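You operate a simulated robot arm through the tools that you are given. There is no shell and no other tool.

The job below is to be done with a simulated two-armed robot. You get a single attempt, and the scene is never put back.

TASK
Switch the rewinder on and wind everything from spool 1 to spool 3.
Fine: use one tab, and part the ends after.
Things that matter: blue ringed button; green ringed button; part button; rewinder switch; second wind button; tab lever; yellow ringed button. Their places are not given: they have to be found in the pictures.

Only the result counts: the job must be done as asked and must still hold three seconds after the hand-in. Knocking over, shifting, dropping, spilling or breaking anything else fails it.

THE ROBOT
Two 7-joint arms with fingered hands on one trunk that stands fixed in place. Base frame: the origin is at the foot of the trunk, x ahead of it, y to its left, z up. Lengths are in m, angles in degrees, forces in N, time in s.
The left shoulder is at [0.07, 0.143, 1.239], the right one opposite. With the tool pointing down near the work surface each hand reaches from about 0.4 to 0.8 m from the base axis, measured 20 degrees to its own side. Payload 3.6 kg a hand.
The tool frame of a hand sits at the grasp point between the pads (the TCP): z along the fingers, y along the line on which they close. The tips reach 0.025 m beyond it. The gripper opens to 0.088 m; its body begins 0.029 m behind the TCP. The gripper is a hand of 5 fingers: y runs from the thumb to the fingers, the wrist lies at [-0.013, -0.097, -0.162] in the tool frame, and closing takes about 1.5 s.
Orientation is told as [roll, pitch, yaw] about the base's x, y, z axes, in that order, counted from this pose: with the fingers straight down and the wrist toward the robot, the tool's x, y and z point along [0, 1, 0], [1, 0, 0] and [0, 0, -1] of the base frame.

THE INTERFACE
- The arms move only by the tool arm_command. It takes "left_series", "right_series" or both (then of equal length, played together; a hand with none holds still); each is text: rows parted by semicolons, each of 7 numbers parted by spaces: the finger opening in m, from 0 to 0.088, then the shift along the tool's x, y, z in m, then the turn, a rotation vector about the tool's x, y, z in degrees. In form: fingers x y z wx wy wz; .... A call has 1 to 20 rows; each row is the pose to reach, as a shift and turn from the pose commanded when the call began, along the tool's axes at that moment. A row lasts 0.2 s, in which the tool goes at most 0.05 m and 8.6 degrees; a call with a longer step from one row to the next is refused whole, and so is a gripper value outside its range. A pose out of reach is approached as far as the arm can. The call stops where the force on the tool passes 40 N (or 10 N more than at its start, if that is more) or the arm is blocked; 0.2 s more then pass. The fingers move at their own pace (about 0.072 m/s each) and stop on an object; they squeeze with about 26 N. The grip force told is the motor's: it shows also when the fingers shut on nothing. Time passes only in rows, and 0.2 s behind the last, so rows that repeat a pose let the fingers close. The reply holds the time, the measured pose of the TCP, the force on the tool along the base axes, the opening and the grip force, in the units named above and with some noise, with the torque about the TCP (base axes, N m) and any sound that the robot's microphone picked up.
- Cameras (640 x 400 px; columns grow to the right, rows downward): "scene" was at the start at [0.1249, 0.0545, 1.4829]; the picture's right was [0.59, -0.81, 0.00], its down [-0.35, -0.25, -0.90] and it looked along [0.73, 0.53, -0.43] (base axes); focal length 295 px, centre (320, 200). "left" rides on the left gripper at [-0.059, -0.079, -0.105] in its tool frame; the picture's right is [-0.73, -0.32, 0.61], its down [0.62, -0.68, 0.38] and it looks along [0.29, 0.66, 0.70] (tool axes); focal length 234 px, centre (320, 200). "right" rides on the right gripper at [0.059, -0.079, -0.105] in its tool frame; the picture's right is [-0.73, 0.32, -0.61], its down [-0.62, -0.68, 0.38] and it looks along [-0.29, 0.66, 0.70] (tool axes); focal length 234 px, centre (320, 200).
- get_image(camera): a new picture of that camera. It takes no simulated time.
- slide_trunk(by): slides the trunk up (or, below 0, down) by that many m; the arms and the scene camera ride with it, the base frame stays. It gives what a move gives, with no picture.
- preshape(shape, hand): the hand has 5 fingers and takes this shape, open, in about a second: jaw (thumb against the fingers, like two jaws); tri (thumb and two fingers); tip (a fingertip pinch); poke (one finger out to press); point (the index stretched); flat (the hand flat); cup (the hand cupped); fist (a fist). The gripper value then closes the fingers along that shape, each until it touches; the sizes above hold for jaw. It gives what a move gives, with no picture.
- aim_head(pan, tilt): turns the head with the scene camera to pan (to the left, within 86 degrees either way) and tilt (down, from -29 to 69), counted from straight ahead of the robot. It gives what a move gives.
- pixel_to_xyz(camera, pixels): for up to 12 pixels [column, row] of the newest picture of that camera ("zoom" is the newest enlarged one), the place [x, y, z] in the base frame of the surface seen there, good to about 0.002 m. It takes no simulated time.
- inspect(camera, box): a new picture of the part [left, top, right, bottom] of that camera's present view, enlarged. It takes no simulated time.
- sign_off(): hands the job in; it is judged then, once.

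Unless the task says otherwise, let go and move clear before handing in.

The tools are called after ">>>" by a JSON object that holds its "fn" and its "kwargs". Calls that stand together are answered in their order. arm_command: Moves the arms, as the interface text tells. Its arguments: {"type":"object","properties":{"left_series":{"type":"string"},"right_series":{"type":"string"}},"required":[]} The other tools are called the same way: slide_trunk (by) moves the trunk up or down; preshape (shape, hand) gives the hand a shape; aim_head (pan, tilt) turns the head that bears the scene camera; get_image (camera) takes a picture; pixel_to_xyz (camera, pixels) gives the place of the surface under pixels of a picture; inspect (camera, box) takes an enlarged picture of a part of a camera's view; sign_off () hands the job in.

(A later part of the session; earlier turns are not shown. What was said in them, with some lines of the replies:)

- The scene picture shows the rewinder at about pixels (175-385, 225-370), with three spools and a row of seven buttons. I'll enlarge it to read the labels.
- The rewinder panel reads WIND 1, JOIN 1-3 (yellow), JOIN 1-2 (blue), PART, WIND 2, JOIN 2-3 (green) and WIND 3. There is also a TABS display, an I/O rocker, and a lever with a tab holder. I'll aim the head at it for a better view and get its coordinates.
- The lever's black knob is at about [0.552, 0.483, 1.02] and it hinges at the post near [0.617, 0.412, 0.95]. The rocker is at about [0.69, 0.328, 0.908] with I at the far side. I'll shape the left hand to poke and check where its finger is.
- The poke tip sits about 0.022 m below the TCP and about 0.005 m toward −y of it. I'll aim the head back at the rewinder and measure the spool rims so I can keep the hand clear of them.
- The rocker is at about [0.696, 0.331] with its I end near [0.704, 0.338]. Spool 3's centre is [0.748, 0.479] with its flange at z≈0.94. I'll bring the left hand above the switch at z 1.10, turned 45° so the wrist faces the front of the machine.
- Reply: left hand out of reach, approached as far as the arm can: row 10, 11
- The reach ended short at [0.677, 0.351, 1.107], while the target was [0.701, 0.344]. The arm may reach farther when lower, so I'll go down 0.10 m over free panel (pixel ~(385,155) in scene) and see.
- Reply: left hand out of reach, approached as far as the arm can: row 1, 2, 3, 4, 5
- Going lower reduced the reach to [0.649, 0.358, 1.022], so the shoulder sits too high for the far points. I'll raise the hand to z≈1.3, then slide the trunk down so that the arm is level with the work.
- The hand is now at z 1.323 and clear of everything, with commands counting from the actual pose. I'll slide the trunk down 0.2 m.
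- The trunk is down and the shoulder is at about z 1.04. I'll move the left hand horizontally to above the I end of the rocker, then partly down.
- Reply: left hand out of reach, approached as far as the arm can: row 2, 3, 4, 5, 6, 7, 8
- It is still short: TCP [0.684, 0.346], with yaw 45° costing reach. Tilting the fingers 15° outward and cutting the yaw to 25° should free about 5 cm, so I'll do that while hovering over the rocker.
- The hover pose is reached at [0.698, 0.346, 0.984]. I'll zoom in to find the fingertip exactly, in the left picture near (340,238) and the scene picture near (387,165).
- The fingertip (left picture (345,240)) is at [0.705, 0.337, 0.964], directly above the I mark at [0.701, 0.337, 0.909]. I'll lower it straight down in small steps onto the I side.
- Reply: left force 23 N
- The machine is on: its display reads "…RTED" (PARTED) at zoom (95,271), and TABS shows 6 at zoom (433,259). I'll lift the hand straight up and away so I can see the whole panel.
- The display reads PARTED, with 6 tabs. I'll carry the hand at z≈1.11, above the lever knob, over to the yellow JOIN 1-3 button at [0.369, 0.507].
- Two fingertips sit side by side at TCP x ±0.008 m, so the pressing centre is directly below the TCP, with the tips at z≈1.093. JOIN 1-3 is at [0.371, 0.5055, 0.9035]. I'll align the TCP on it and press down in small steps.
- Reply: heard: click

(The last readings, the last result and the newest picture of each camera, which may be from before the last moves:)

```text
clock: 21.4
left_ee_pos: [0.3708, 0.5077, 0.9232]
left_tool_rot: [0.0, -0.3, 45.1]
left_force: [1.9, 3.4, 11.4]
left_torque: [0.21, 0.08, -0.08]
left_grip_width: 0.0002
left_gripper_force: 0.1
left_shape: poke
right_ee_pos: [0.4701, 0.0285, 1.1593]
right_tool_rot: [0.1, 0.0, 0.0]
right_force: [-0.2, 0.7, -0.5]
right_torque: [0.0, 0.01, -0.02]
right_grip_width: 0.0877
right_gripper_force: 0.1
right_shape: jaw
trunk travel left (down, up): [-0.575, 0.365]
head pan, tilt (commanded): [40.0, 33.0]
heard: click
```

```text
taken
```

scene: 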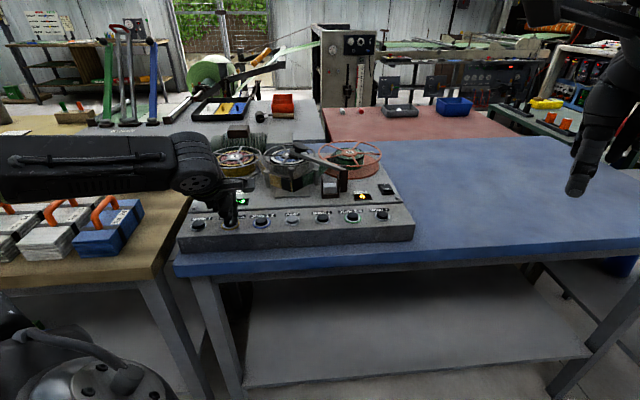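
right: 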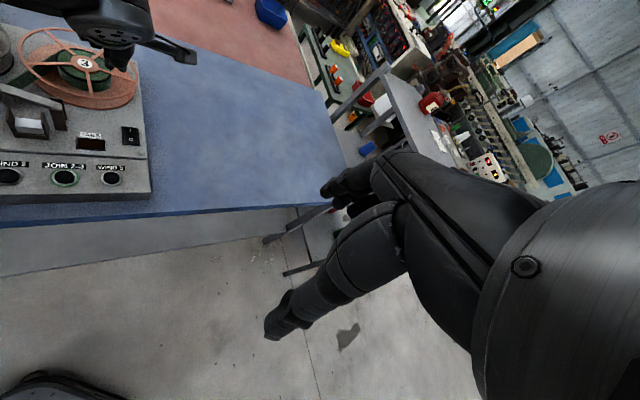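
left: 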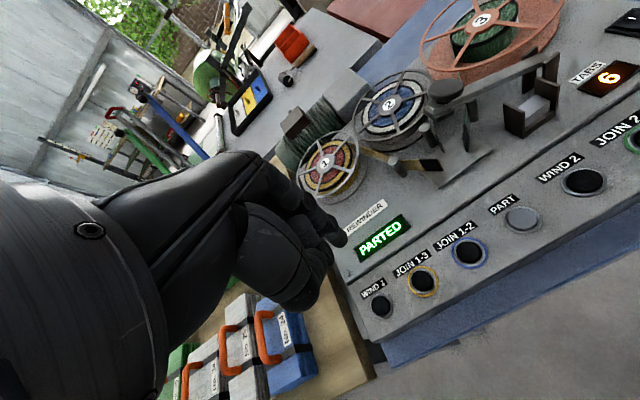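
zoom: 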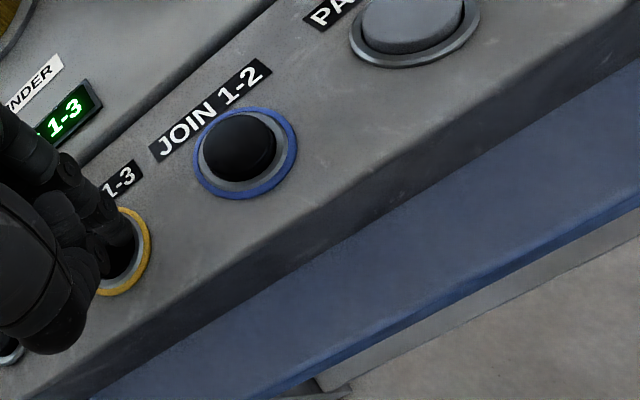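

A click was heard, and the display now shows something ending in "1-3". I'll lift the hand clear and read the display and the splice.

>>> {"fn": "arm_command", "kwargs": {"left_series": "0 0 0 -0.03 0 0 0; 0 0 0 -0.07 0 0 0; 0 0 0 -0.11 0 0 0; 0 0 0 -0.15 0 0 0; 0 0 0 -0.19 0 0 0; 0 0 0 -0.19 0 0 0"}}

>>> {"fn": "inspect", "kwargs": {"camera": "scene", "box": [180, 130, 420, 250]}}

>>> {"fn": "inspect", "kwargs": {"camera": "scene", "box": [250, 135, 350, 200]}}

>>> {"fn": "get_image", "kwargs": {"camera": "left"}}

```text
clock: 22.8
left_ee_pos: [0.3709, 0.5084, 1.113]
left_tool_rot: [0.0, 0.0, 45.1]
left_force: [0.9, 0.2, -0.5]
left_torque: [-0.01, -0.01, 0.01]
left_grip_width: 0.0
left_gripper_force: 0.1
left_shape: poke
right_ee_pos: [0.471, 0.0314, 1.1581]
right_tool_rot: [-0.1, 0.0, 0.0]
right_force: [0.9, 0.1, -0.4]
right_torque: [-0.02, 0.02, 0.0]
right_grip_width: 0.0876
right_gripper_force: 0.0
right_shape: jaw
trunk travel left (down, up): [-0.575, 0.365]
head pan, tilt (commanded): [40.0, 33.0]
```

```text
2.67 times, centred on (300, 190) of scene
```

zoom: 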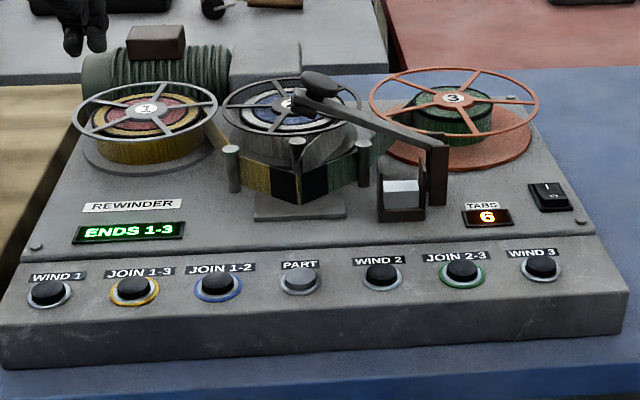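

```text
6.15 times, centred on (300, 168) of scene
```

zoom: 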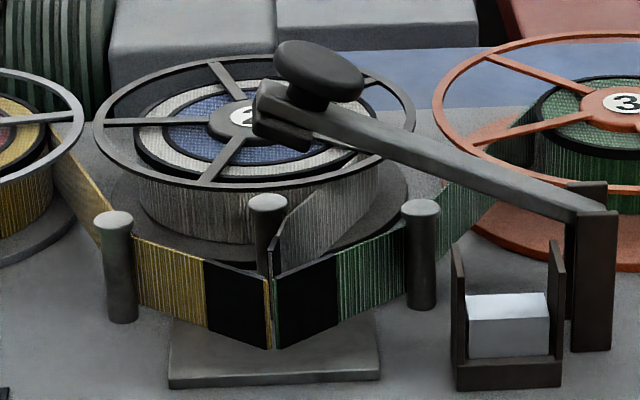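

```text
taken
```

left: 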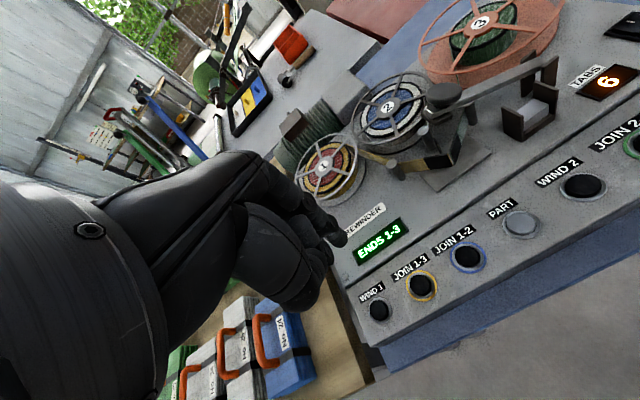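

The display reads "ENDS 1-3", and the yellow and green ribbon ends now meet at the block (zoom (272,310)). TABS still shows 6. Next is the tab lever, so I'll measure its knob, arm and pivot precisely.

>>> {"fn": "pixel_to_xyz", "kwargs": {"camera": "zoom", "pixels": [[320, 65], [285, 58], [355, 78], [320, 50], [318, 90], [300, 130], [400, 155], [500, 185], [590, 200], [590, 235], [270, 200], [270, 335]]}}

>>> {"fn": "inspect", "kwargs": {"camera": "left", "box": [380, 60, 580, 200]}}

```text
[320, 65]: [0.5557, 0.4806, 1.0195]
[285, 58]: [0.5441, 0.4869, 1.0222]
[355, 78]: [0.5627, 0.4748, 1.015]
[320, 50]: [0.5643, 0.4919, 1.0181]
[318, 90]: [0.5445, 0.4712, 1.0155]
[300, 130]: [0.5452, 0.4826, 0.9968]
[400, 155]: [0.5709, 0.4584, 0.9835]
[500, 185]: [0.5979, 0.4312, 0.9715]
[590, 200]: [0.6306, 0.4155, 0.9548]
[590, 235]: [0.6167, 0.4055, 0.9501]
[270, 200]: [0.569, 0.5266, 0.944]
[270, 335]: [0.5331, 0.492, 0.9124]
```

```text
2.86 times, centred on (480, 130) of left
```

zoom: 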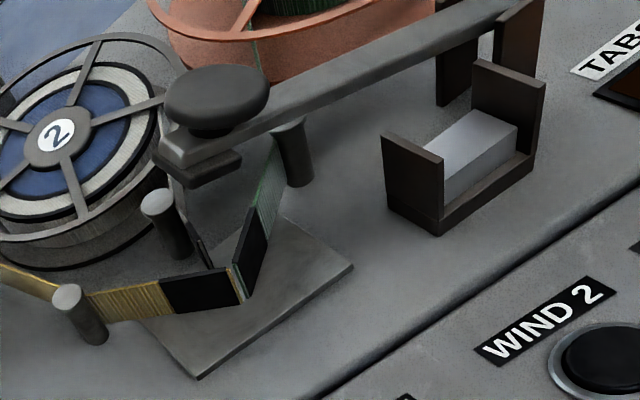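

The knob top centre is at about [0.5555, 0.481, 1.0205], and the lever slopes about 19° up from its pivot near [0.624, 0.412, 0.957]. The pad under it will come down on the joint at [0.533, 0.492]. I'll bring the fingertips above the knob.

>>> {"fn": "arm_command", "kwargs": {"left_series": "0 -0.03 0.0222 0 0 0 0; 0 -0.06 0.0444 0 0 0 0; 0 -0.09 0.0667 0 0 0 0; 0 -0.12 0.0889 0 0 0 0; 0 -0.1498 0.1111 0.01 0 0 0; 0 -0.1498 0.1111 0.03 0 0 0; 0 -0.1498 0.1111 0.03 0 0 0"}}

>>> {"fn": "get_image", "kwargs": {"camera": "scene"}}

>>> {"fn": "inspect", "kwargs": {"camera": "left", "box": [280, 160, 520, 360]}}

```text
clock: 24.4
left_ee_pos: [0.5573, 0.4785, 1.0825]
left_tool_rot: [0.0, 0.0, 45.0]
left_force: [0.3, 1.6, 0.4]
left_torque: [-0.02, 0.0, 0.01]
left_grip_width: 0.0002
left_gripper_force: 0.1
left_shape: poke
right_ee_pos: [0.4737, 0.0293, 1.1591]
right_tool_rot: [-0.1, 0.0, 0.0]
right_force: [0.0, 0.2, -0.4]
right_torque: [-0.01, 0.02, 0.0]
right_grip_width: 0.0876
right_gripper_force: 0.1
right_shape: jaw
trunk travel left (down, up): [-0.575, 0.365]
head pan, tilt (commanded): [40.0, 33.0]
```

```text
taken
```

scene: 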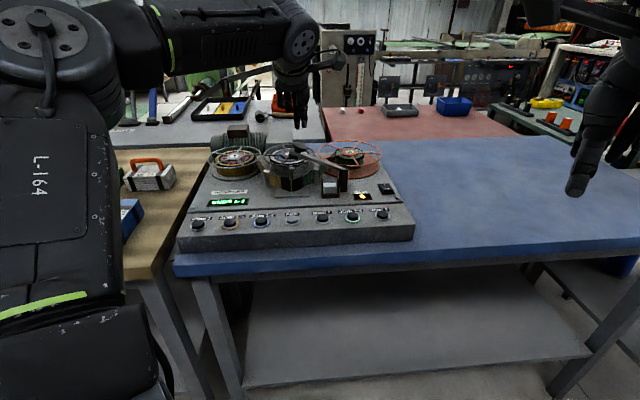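

```text
2.00 times, centred on (400, 260) of left
```

zoom: 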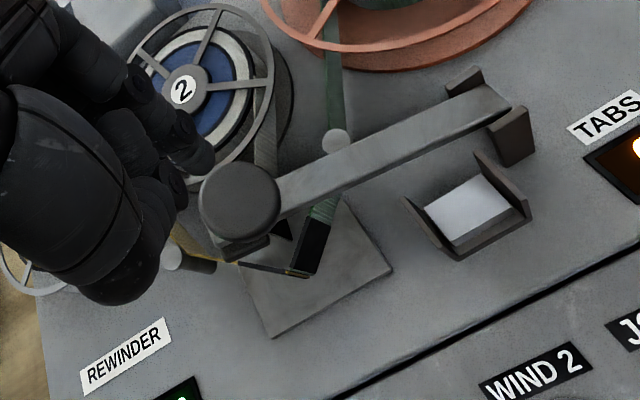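

>>> {"fn": "inspect", "kwargs": {"camera": "scene", "box": [250, 90, 360, 190]}}

>>> {"fn": "pixel_to_xyz", "kwargs": {"camera": "left", "pixels": [[382, 240], [400, 258], [418, 260], [385, 262], [402, 245]]}}

```text
4.00 times, centred on (305, 140) of scene
```

zoom: 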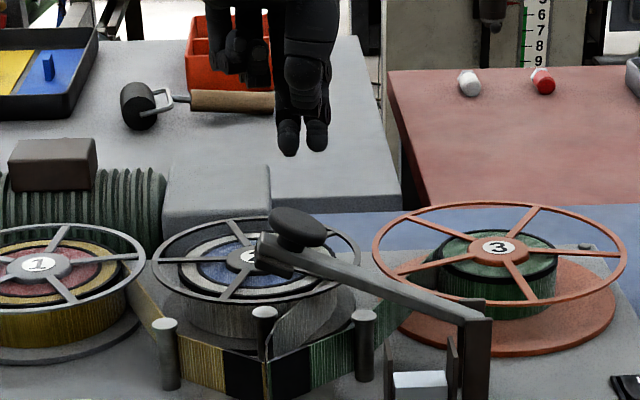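

```text
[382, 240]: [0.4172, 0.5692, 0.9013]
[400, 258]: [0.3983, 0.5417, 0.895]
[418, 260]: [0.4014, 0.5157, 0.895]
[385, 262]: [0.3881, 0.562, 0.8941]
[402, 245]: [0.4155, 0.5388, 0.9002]
```

>>> {"fn": "pixel_to_xyz", "kwargs": {"camera": "zoom", "pixels": [[298, 225], [290, 150], [316, 148], [290, 140], [316, 140], [275, 220], [322, 238]]}}

>>> {"fn": "get_image", "kwargs": {"camera": "left"}}

```text
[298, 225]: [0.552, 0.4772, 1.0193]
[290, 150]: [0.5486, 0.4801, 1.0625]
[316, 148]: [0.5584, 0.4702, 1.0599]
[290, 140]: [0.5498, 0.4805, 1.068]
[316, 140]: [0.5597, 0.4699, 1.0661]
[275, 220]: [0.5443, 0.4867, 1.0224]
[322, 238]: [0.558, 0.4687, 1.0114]
```

```text
taken
```

left: 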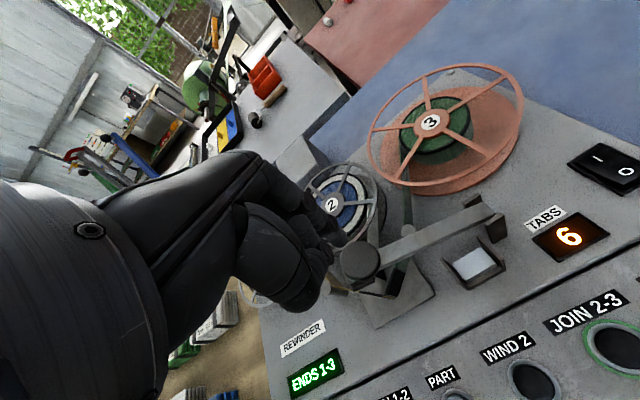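

The fingertip midpoint is about 4 mm to the right of the knob centre [0.554, 0.481]. I'll correct that and push the knob down along its arc, watching the force.

>>> {"fn": "arm_command", "kwargs": {"left_series": "0 0.004 0 0.018 0 0 0; 0 0.004 0 0.036 0 0 0; 0 0.006 0 0.043 0 0 0; 0 0.0101 0 0.0505 0 0 0; 0 0.0135 0 0.0575 0 0 0"}}

>>> {"fn": "inspect", "kwargs": {"camera": "scene", "box": [200, 90, 420, 240]}}

>>> {"fn": "inspect", "kwargs": {"camera": "left", "box": [280, 160, 600, 360]}}

```text
clock: 25.6
left_ee_pos: [0.5471, 0.49, 1.0254]
left_tool_rot: [0.0, 0.0, 45.2]
left_force: [0.1, 0.0, 0.4]
left_torque: [0.02, 0.0, 0.01]
left_grip_width: 0.0
left_gripper_force: 0.1
left_shape: poke
right_ee_pos: [0.4726, 0.0294, 1.1592]
right_tool_rot: [-0.1, 0.0, 0.0]
right_force: [-0.1, -0.3, -0.5]
right_torque: [0.01, -0.01, -0.02]
right_grip_width: 0.0876
right_gripper_force: 0.1
right_shape: jaw
trunk travel left (down, up): [-0.575, 0.365]
head pan, tilt (commanded): [40.0, 33.0]
```

```text
2.67 times, centred on (310, 165) of scene
```

zoom: 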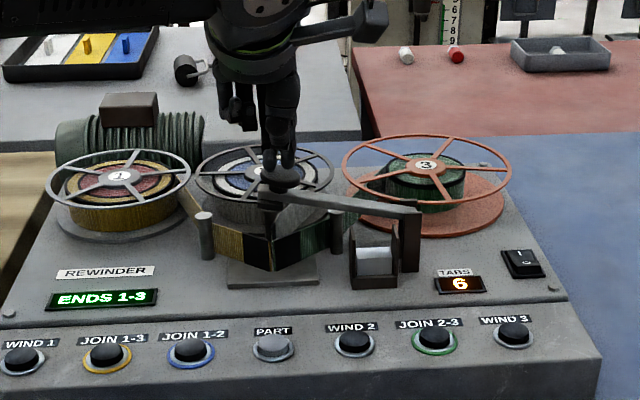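

```text
2.00 times, centred on (440, 260) of left
```

zoom: 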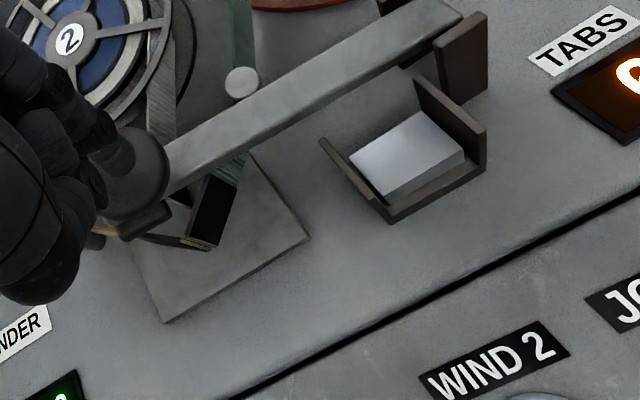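

The lever follows freely (force ≈0), it lies flatter, and TABS is still 6. I'll continue the stroke downward in small steps.

>>> {"fn": "arm_command", "kwargs": {"left_series": "0 0.0025 0 0.007 0 0 0; 0 0.0045 0 0.014 0 0 0; 0 0.006 0 0.02 0 0 0; 0 0.007 0 0.025 0 0 0; 0 0.0075 0 0.029 0 0 0"}}

>>> {"fn": "inspect", "kwargs": {"camera": "scene", "box": [200, 90, 420, 240]}}

>>> {"fn": "inspect", "kwargs": {"camera": "left", "box": [280, 160, 600, 360]}}

```text
clock: 26.8
left_ee_pos: [0.5385, 0.4941, 0.9982]
left_tool_rot: [-0.1, -0.3, 45.1]
left_force: [2.2, 2.5, 8.4]
left_torque: [0.1, -0.01, -0.05]
left_grip_width: 0.0
left_gripper_force: 0.0
left_shape: poke
right_ee_pos: [0.4712, 0.0291, 1.1592]
right_tool_rot: [0.0, 0.0, 0.0]
right_force: [0.8, -0.2, -0.8]
right_torque: [0.0, -0.02, -0.01]
right_grip_width: 0.0877
right_gripper_force: 0.0
right_shape: jaw
trunk travel left (down, up): [-0.575, 0.365]
head pan, tilt (commanded): [40.0, 33.0]
```

```text
2.67 times, centred on (310, 165) of scene
```

zoom: 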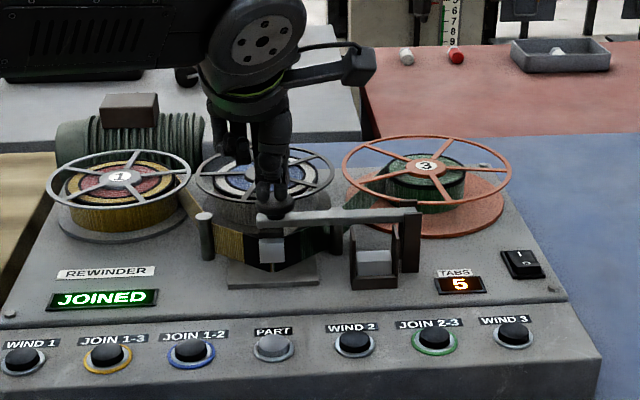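

```text
2.00 times, centred on (440, 260) of left
```

zoom: 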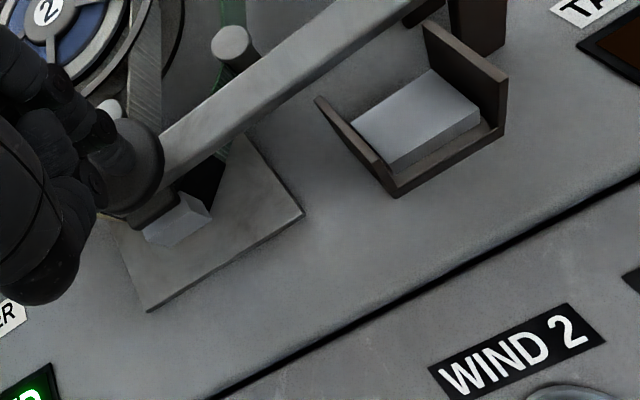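

The display reads JOINED, TABS is down to 5, and a white tab sits on the joint. I'll lift off the lever slowly, straight up.

>>> {"fn": "arm_command", "kwargs": {"left_series": "0 -0.002 0 -0.01 0 0 0; 0 -0.006 0 -0.025 0 0 0; 0 -0.01 0 -0.045 0 0 0; 0 -0.012 0 -0.07 0 0 0; 0 -0.012 0 -0.1 0 0 0; 0 -0.012 0 -0.115 0 0 0; 0 -0.012 0 -0.115 0 0 0"}}

>>> {"fn": "inspect", "kwargs": {"camera": "scene", "box": [200, 90, 420, 240]}}

>>> {"fn": "get_image", "kwargs": {"camera": "left"}}

```text
clock: 28.4
left_ee_pos: [0.5491, 0.4866, 1.1101]
left_tool_rot: [-0.1, -0.1, 45.2]
left_force: [0.6, 0.2, 0.2]
left_torque: [0.02, 0.0, -0.03]
left_grip_width: 0.0
left_gripper_force: 0.0
left_shape: poke
right_ee_pos: [0.4719, 0.0307, 1.1591]
right_tool_rot: [0.0, 0.0, 0.0]
right_force: [0.4, -0.1, -0.4]
right_torque: [0.0, -0.02, 0.02]
right_grip_width: 0.0875
right_gripper_force: 0.1
right_shape: jaw
trunk travel left (down, up): [-0.575, 0.365]
head pan, tilt (commanded): [40.0, 33.0]
```

```text
2.67 times, centred on (310, 165) of scene
```

zoom: 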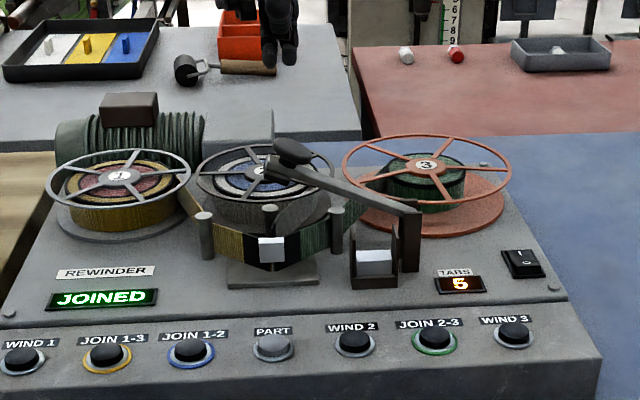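

```text
taken
```

left: 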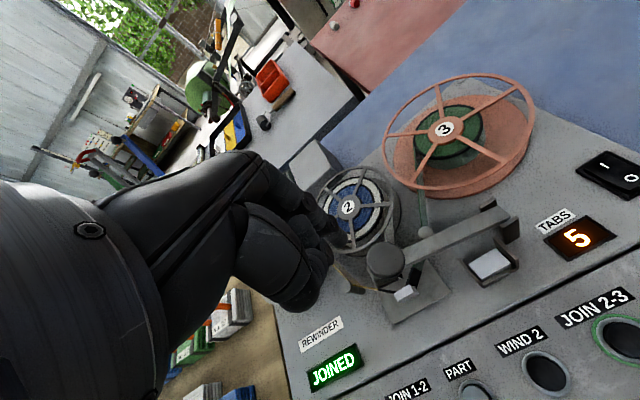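

The display reads JOINED with TABS at 5, and the lever has sprung back. Next I'll move the hand over to WIND 3 at [0.595, 0.284] and hover above it.

>>> {"fn": "arm_command", "kwargs": {"left_series": "0 -0.0352 -0.0221 0 0 0 0; 0 -0.0704 -0.0442 0 0 0 0; 0 -0.1056 -0.0662 0 0 0 0; 0 -0.1408 -0.0883 0 0 0 0; 0 -0.176 -0.1104 0 0 0 0; 0 -0.176 -0.1104 0.04 0 0 0; 0 -0.176 -0.1104 0.08 0 0 0; 0 -0.176 -0.1104 0.12 0 0 0; 0 -0.176 -0.1104 0.15 0 0 0; 0 -0.176 -0.1104 0.15 0 0 0"}}

>>> {"fn": "get_image", "kwargs": {"camera": "scene"}}

>>> {"fn": "get_image", "kwargs": {"camera": "left"}}

>>> {"fn": "inspect", "kwargs": {"camera": "scene", "box": [320, 130, 440, 250]}}

```text
clock: 30.6
left_ee_pos: [0.593, 0.2815, 0.9609]
left_tool_rot: [0.1, 0.0, 45.1]
left_force: [-0.3, -0.7, -1.2]
left_torque: [-0.02, 0.0, 0.0]
left_grip_width: 0.0001
left_gripper_force: 0.0
left_shape: poke
left hand out of reach, approached as far as the arm can: row 5
right_ee_pos: [0.471, 0.0295, 1.1589]
right_tool_rot: [0.1, -0.1, 0.0]
right_force: [0.2, 0.4, 0.0]
right_torque: [-0.02, -0.01, 0.0]
right_grip_width: 0.0877
right_gripper_force: 0.0
right_shape: jaw
trunk travel left (down, up): [-0.575, 0.365]
head pan, tilt (commanded): [40.0, 33.0]
```

```text
taken
```

scene: 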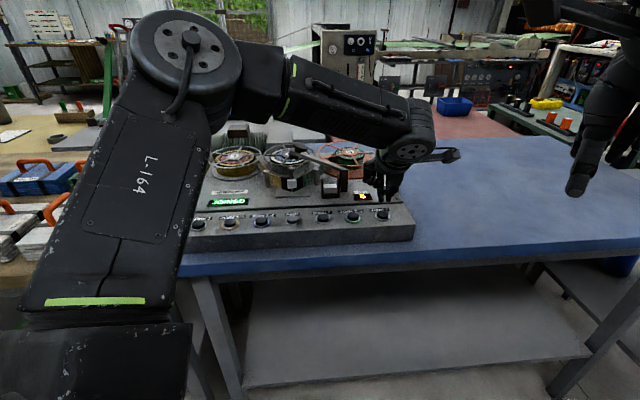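

```text
taken
```

left: 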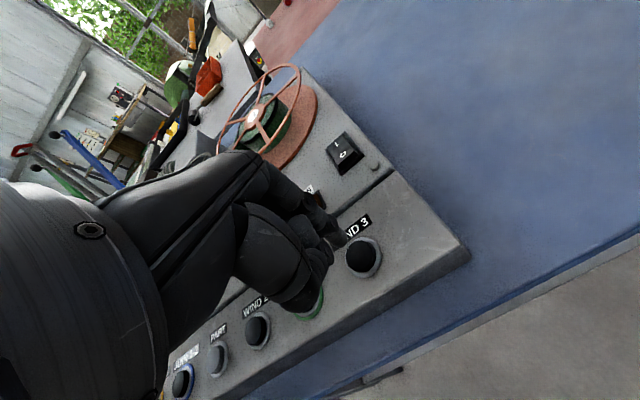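

```text
3.33 times, centred on (380, 190) of scene
```

zoom: 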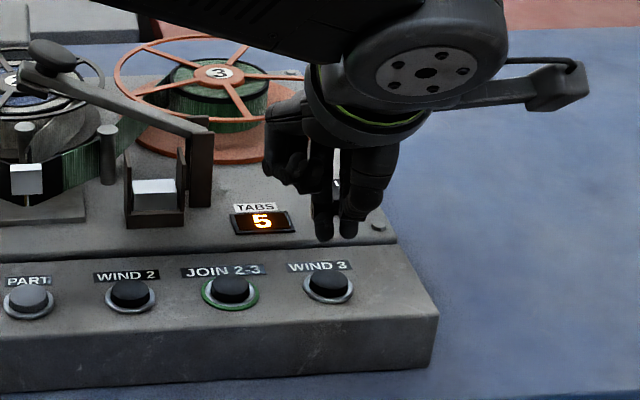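

>>> {"fn": "pixel_to_xyz", "kwargs": {"camera": "left", "pixels": [[362, 257], [343, 241], [352, 250], [372, 262]]}}

>>> {"fn": "pixel_to_xyz", "kwargs": {"camera": "zoom", "pixels": [[329, 278], [324, 238], [348, 235], [315, 275], [344, 282]]}}

```text
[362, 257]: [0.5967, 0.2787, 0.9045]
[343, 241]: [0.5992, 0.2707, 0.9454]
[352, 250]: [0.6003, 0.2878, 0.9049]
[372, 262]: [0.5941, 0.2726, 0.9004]
```

```text
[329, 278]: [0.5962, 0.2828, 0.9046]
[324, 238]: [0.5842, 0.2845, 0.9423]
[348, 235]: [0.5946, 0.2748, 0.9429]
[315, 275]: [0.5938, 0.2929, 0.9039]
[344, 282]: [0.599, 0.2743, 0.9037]
```

WIND 3's centre is at [0.5967, 0.2825, 0.9045] and the fingers are nearly over it. I'll correct by 3.5 mm and press down to TCP z≈0.922, which clicked the other button.

>>> {"fn": "arm_command", "kwargs": {"left_series": "0 -0.0014 0.0035 0.015 0 0 0; 0 -0.0014 0.0035 0.028 0 0 0; 0 -0.0014 0.0035 0.034 0 0 0; 0 -0.0014 0.0035 0.039 0 0 0"}}

>>> {"fn": "inspect", "kwargs": {"camera": "scene", "box": [200, 110, 440, 250]}}

```text
clock: 31.6
left_ee_pos: [0.5988, 0.2866, 0.9244]
left_tool_rot: [-0.2, -0.1, 45.1]
left_force: [3.3, 2.8, 12.3]
left_torque: [0.13, 0.02, -0.07]
left_grip_width: 0.0001
left_gripper_force: 0.1
left_shape: poke
right_ee_pos: [0.4708, 0.0286, 1.1589]
right_tool_rot: [0.0, -0.1, 0.0]
right_force: [0.5, 0.0, -0.3]
right_torque: [0.0, -0.06, 0.0]
right_grip_width: 0.0876
right_gripper_force: 0.3
right_shape: jaw
trunk travel left (down, up): [-0.575, 0.365]
head pan, tilt (commanded): [40.0, 33.0]
heard: click
```

```text
2.67 times, centred on (320, 180) of scene
```

zoom: 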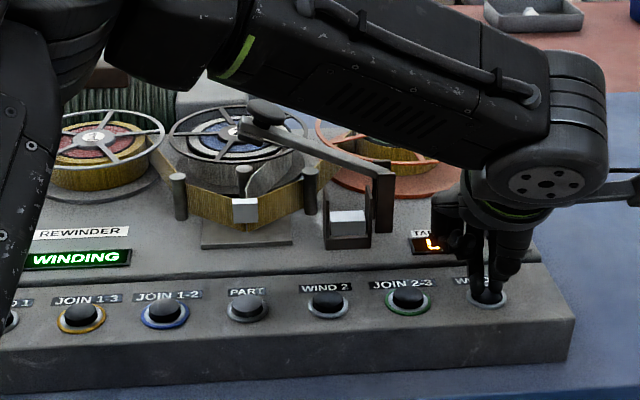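

It clicked and the display reads WINDING. Yellow ribbon now runs to spool 3, so the direction is right. I'll hold the button and watch.

>>> {"fn": "arm_command", "kwargs": {"left_series": "0 0 0 0 0 0 0; 0 0 0 0 0 0 0; 0 0 0 0 0 0 0; 0 0 0 0 0 0 0; 0 0 0 0 0 0 0"}}

>>> {"fn": "inspect", "kwargs": {"camera": "scene", "box": [200, 110, 440, 250]}}

```text
clock: 32.8
left_ee_pos: [0.5979, 0.2855, 0.9232]
left_tool_rot: [-0.2, 0.0, 45.0]
left_force: [5.1, 1.8, 16.8]
left_torque: [0.16, 0.03, -0.04]
left_grip_width: 0.0001
left_gripper_force: 0.1
left_shape: poke
right_ee_pos: [0.4697, 0.0281, 1.1598]
right_tool_rot: [0.0, -0.1, 0.0]
right_force: [0.0, 0.0, -0.2]
right_torque: [-0.02, 0.0, 0.0]
right_grip_width: 0.0879
right_gripper_force: 0.0
right_shape: jaw
trunk travel left (down, up): [-0.575, 0.365]
head pan, tilt (commanded): [40.0, 33.0]
```

```text
2.67 times, centred on (320, 180) of scene
```

zoom: 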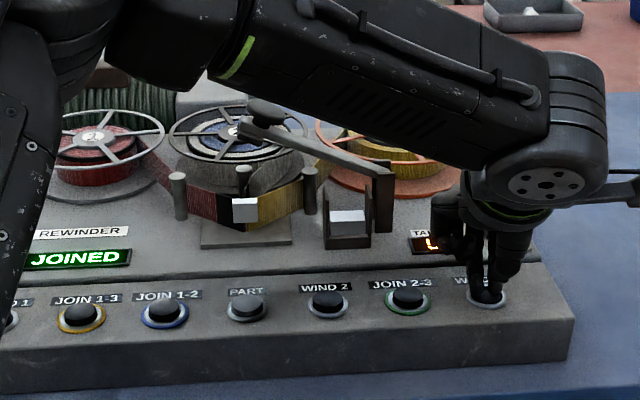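

The display is back to JOINED: the yellow layer has moved over, and spool 1 is now red with red ribbon at the joint. One press winds one layer, so I'll release the button and check the spools before pressing again.

>>> {"fn": "arm_command", "kwargs": {"left_series": "0 0 0 -0.015 0 0 0; 0 0 0 -0.035 0 0 0; 0 0 0 -0.035 0 0 0"}}

>>> {"fn": "inspect", "kwargs": {"camera": "scene", "box": [215, 130, 355, 220]}}

>>> {"fn": "get_image", "kwargs": {"camera": "left"}}

```text
clock: 33.6
left_ee_pos: [0.6004, 0.2873, 0.9557]
left_tool_rot: [0.0, 0.1, 45.1]
left_force: [-0.7, 0.8, -0.5]
left_torque: [-0.05, 0.0, 0.01]
left_grip_width: 0.0
left_gripper_force: 0.0
left_shape: poke
right_ee_pos: [0.4725, 0.0295, 1.158]
right_tool_rot: [0.0, 0.0, 0.0]
right_force: [0.1, -0.1, 0.4]
right_torque: [-0.02, 0.01, 0.0]
right_grip_width: 0.0875
right_gripper_force: 0.1
right_shape: jaw
trunk travel left (down, up): [-0.575, 0.365]
head pan, tilt (commanded): [40.0, 33.0]
```

```text
4.44 times, centred on (285, 175) of scene
```

zoom: 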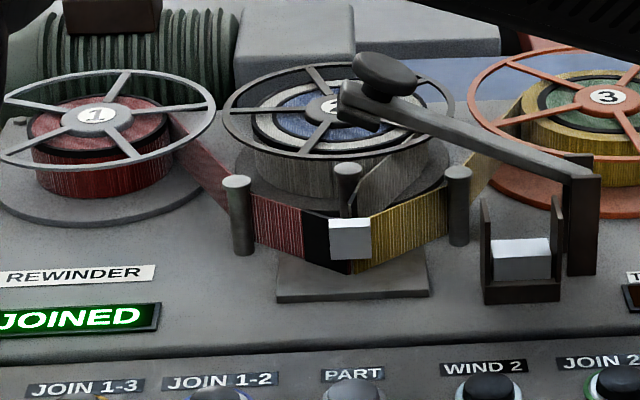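

```text
taken
```

left: 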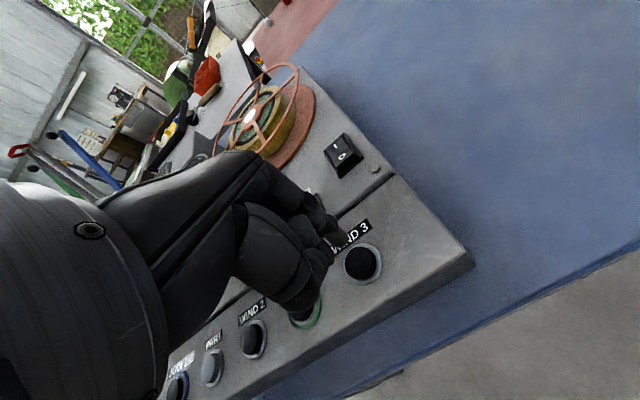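

Spool 1 now shows only the red layer, and spool 3 has yellow over green. The machine is still JOINED, so I'll press WIND 3 again and hold it until the layer is through.

>>> {"fn": "arm_command", "kwargs": {"left_series": "0 0.0005 -0.002 0.015 0 0 0; 0 0.0005 -0.002 0.026 0 0 0; 0 0.0005 -0.002 0.031 0 0 0; 0 0.0005 -0.002 0.0355 0 0 0; 0 0.0005 -0.002 0.0355 0 0 0; 0 0.0005 -0.002 0.02 0 0 0; 0 0.0005 -0.002 0 0 0 0; 0 0.0005 -0.002 0 0 0 0; 0 0.0005 -0.002 0 0 0 0; 0 0.0005 -0.002 0 0 0 0; 0 0.0005 -0.002 0 0 0 0"}}

>>> {"fn": "inspect", "kwargs": {"camera": "scene", "box": [215, 130, 355, 220]}}

>>> {"fn": "get_image", "kwargs": {"camera": "left"}}

```text
clock: 36.0
left_ee_pos: [0.5989, 0.2837, 0.9576]
left_tool_rot: [0.0, 0.1, 45.0]
left_force: [0.1, 1.1, 0.3]
left_torque: [0.01, 0.0, 0.02]
left_grip_width: 0.0
left_gripper_force: 0.1
left_shape: poke
right_ee_pos: [0.4725, 0.0295, 1.1578]
right_tool_rot: [0.0, 0.0, 0.0]
right_force: [-0.7, 0.5, 0.0]
right_torque: [0.01, -0.01, 0.02]
right_grip_width: 0.0876
right_gripper_force: 0.0
right_shape: jaw
trunk travel left (down, up): [-0.575, 0.365]
head pan, tilt (commanded): [40.0, 33.0]
heard: click
```

```text
4.44 times, centred on (285, 175) of scene
```

zoom: 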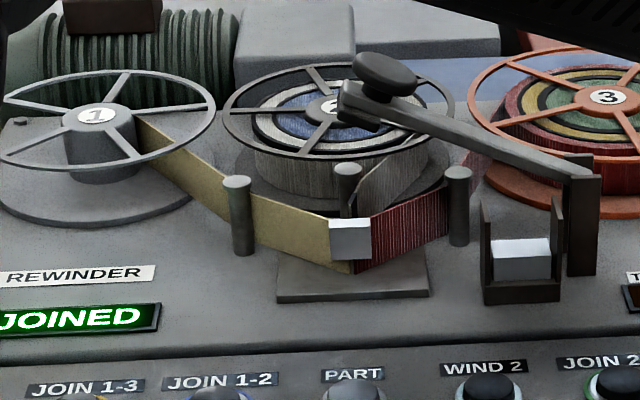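

```text
taken
```

left: 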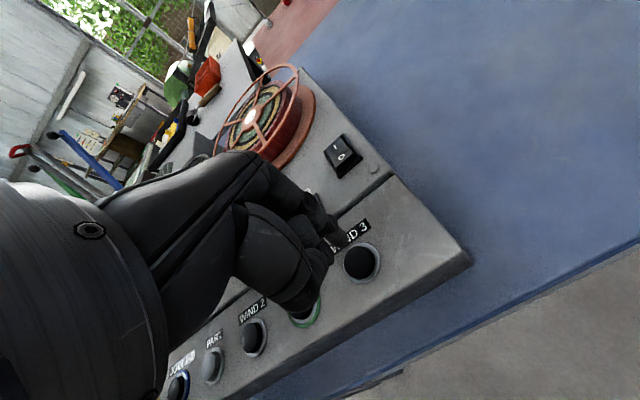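

Spool 1 is down to its bare core with only the tan leader, and spool 3 carries green, yellow and red. The display reads JOINED. Next I'll lift and travel along the row to hover over PART at [0.458, 0.419].

>>> {"fn": "arm_command", "kwargs": {"left_series": "0 0 0 -0.045 0 0 0; 0 0 0 -0.09 0 0 0; 0 0.039 -0.001 -0.09 0 0 0; 0 0.078 -0.002 -0.09 0 0 0; 0 0.117 -0.003 -0.09 0 0 0; 0 0.156 -0.004 -0.09 0 0 0; 0 0.1953 -0.004 -0.09 0 0 0; 0 0.1953 -0.004 -0.045 0 0 0; 0 0.1953 -0.004 0 0 0 0; 0 0.1953 -0.004 0 0 0 0"}}

>>> {"fn": "get_image", "kwargs": {"camera": "left"}}

>>> {"fn": "inspect", "kwargs": {"camera": "scene", "box": [180, 110, 420, 250]}}

```text
clock: 38.2
left_ee_pos: [0.4558, 0.4196, 0.9582]
left_tool_rot: [0.0, 0.1, 45.1]
left_force: [-0.1, -0.4, 0.1]
left_torque: [0.02, 0.0, -0.01]
left_grip_width: 0.0002
left_gripper_force: 0.1
left_shape: poke
right_ee_pos: [0.4714, 0.0288, 1.1599]
right_tool_rot: [0.1, -0.1, -0.1]
right_force: [0.1, 0.3, 0.3]
right_torque: [0.0, -0.02, 0.02]
right_grip_width: 0.0875
right_gripper_force: 0.1
right_shape: jaw
trunk travel left (down, up): [-0.575, 0.365]
head pan, tilt (commanded): [40.0, 33.0]
```

```text
taken
```

left: 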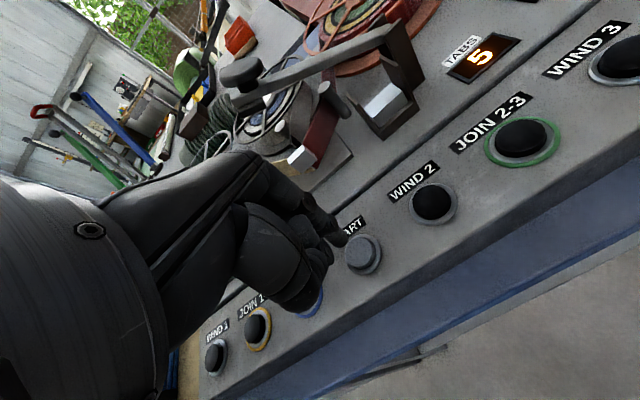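

```text
2.67 times, centred on (300, 180) of scene
```

zoom: 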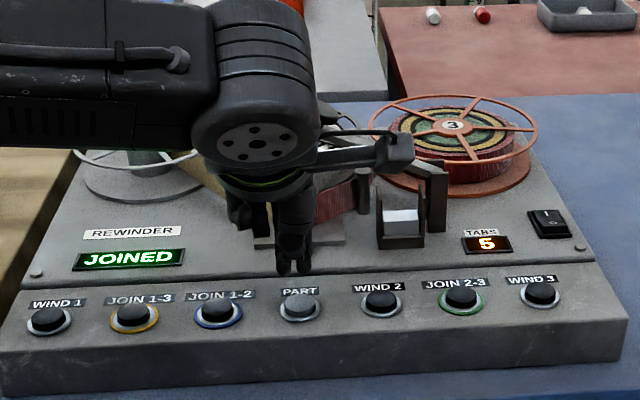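

>>> {"fn": "pixel_to_xyz", "kwargs": {"camera": "left", "pixels": [[361, 254], [343, 241], [352, 250], [371, 262]]}}

>>> {"fn": "pixel_to_xyz", "kwargs": {"camera": "zoom", "pixels": [[300, 304], [284, 270], [304, 268]]}}

```text
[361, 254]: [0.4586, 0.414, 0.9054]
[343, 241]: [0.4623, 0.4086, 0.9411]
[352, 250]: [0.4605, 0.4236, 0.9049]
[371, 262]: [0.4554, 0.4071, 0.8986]
```

```text
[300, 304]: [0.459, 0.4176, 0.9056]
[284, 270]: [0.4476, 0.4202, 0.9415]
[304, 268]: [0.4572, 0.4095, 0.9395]
```

PART's centre is at [0.4595, 0.417, 0.9055] and the TCP is 4.5 mm to its left. I'll correct that, press to z≈0.922, then lift.

>>> {"fn": "arm_command", "kwargs": {"left_series": "0 -0.0045 0.001 0.015 0 0 0; 0 -0.0045 0.001 0.027 0 0 0; 0 -0.0045 0.001 0.032 0 0 0; 0 -0.0045 0.001 0.036 0 0 0"}}

>>> {"fn": "inspect", "kwargs": {"camera": "scene", "box": [180, 110, 420, 250]}}

```text
clock: 39.2
left_ee_pos: [0.4591, 0.4173, 0.924]
left_tool_rot: [-0.2, -0.2, 45.1]
left_force: [3.9, 3.1, 13.7]
left_torque: [0.15, -0.01, -0.04]
left_grip_width: 0.0
left_gripper_force: 0.0
left_shape: poke
right_ee_pos: [0.4708, 0.029, 1.1596]
right_tool_rot: [0.1, -0.1, 0.0]
right_force: [0.9, -0.9, -0.3]
right_torque: [0.01, -0.02, 0.01]
right_grip_width: 0.0877
right_gripper_force: 0.0
right_shape: jaw
trunk travel left (down, up): [-0.575, 0.365]
head pan, tilt (commanded): [40.0, 33.0]
heard: click
```

```text
2.67 times, centred on (300, 180) of scene
```

zoom: 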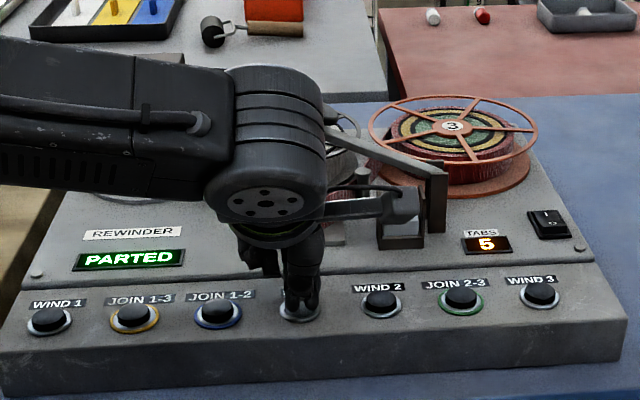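

The click came and the display now reads PARTED. I'll lift the hand straight up and move it back toward the robot, clear of the machine.

>>> {"fn": "arm_command", "kwargs": {"left_series": "0 0 0 -0.03 0 0 0; 0 0 0 -0.07 0 0 0; 0 0 0 -0.11 0 0 0; 0 0 0 -0.15 0 0 0; 0 0 0 -0.19 0 0 0; 0 0.03 -0.02 -0.22 0 0 0; 0 0.06 -0.04 -0.25 0 0 0; 0 0.06 -0.04 -0.25 0 0 0"}}

>>> {"fn": "inspect", "kwargs": {"camera": "scene", "box": [180, 120, 420, 250]}}

>>> {"fn": "inspect", "kwargs": {"camera": "scene", "box": [215, 135, 395, 200]}}

>>> {"fn": "get_image", "kwargs": {"camera": "scene"}}

```text
clock: 41.0
left_ee_pos: [0.3937, 0.4302, 1.1728]
left_tool_rot: [-0.1, 0.1, 45.2]
left_force: [-0.3, -0.2, -1.2]
left_torque: [-0.01, 0.0, 0.0]
left_grip_width: 0.0
left_gripper_force: 0.0
left_shape: poke
right_ee_pos: [0.4736, 0.0301, 1.1586]
right_tool_rot: [-0.1, 0.0, 0.1]
right_force: [-0.1, 0.3, -0.5]
right_torque: [0.02, 0.02, -0.01]
right_grip_width: 0.0877
right_gripper_force: 0.0
right_shape: jaw
trunk travel left (down, up): [-0.575, 0.365]
head pan, tilt (commanded): [40.0, 33.0]
```

```text
2.67 times, centred on (300, 185) of scene
```

zoom: 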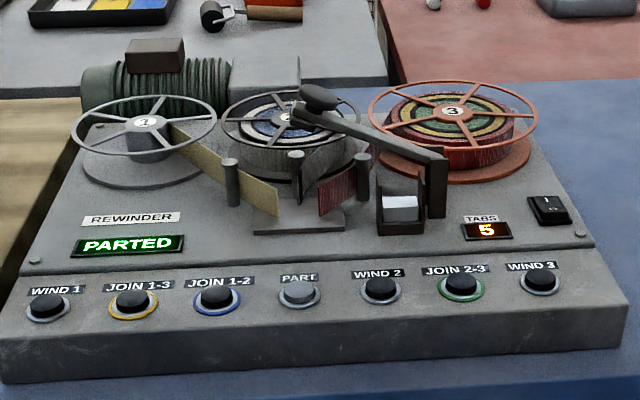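

```text
3.56 times, centred on (305, 168) of scene
```

zoom: 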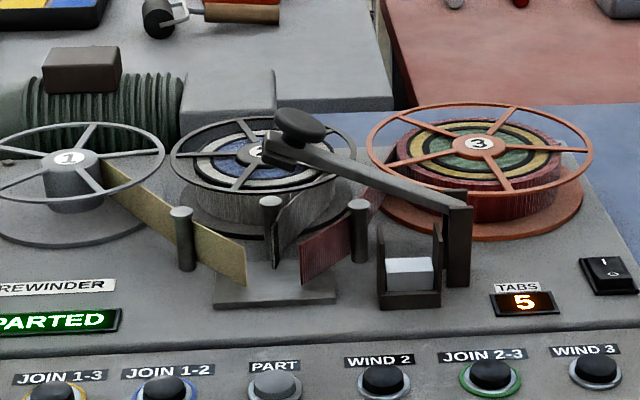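

```text
taken
```

scene: 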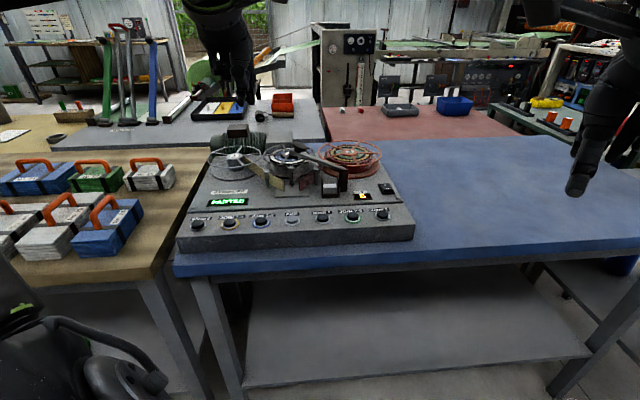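

The picture shows spool 1 empty with only its tan leader, spool 3 carrying green, yellow and red, and the ends apart at the block. The display reads PARTED, TABS shows 5 (one used), the switch is on, and nothing else has moved. The hand is clear, so I'm handing in.

>>> {"fn": "sign_off", "kwargs": {}}

```text
The job is handed in.
```

The rewinder is switched on and everything from spool 1 is now on spool 3, using one tab, with the ends parted afterwards. I've handed the job in, but no verdict came back.

- **Spools:** spool 1 is down to its bare core and tan leader. Spool 3 now holds green, then yellow, then red on the outside.
- **Tabs:** the TABS display went from 6 to 5.
- **Ends:** the display reads PARTED, and the last picture shows the ends apart at the block.
- **Winding:** each press of WIND 3 wound only one layer, so I pressed it twice.
- **Second wind button:** your list named it, but I never needed WIND 2.

In the last picture nothing else looks moved, and the left hand is clear of the machine.
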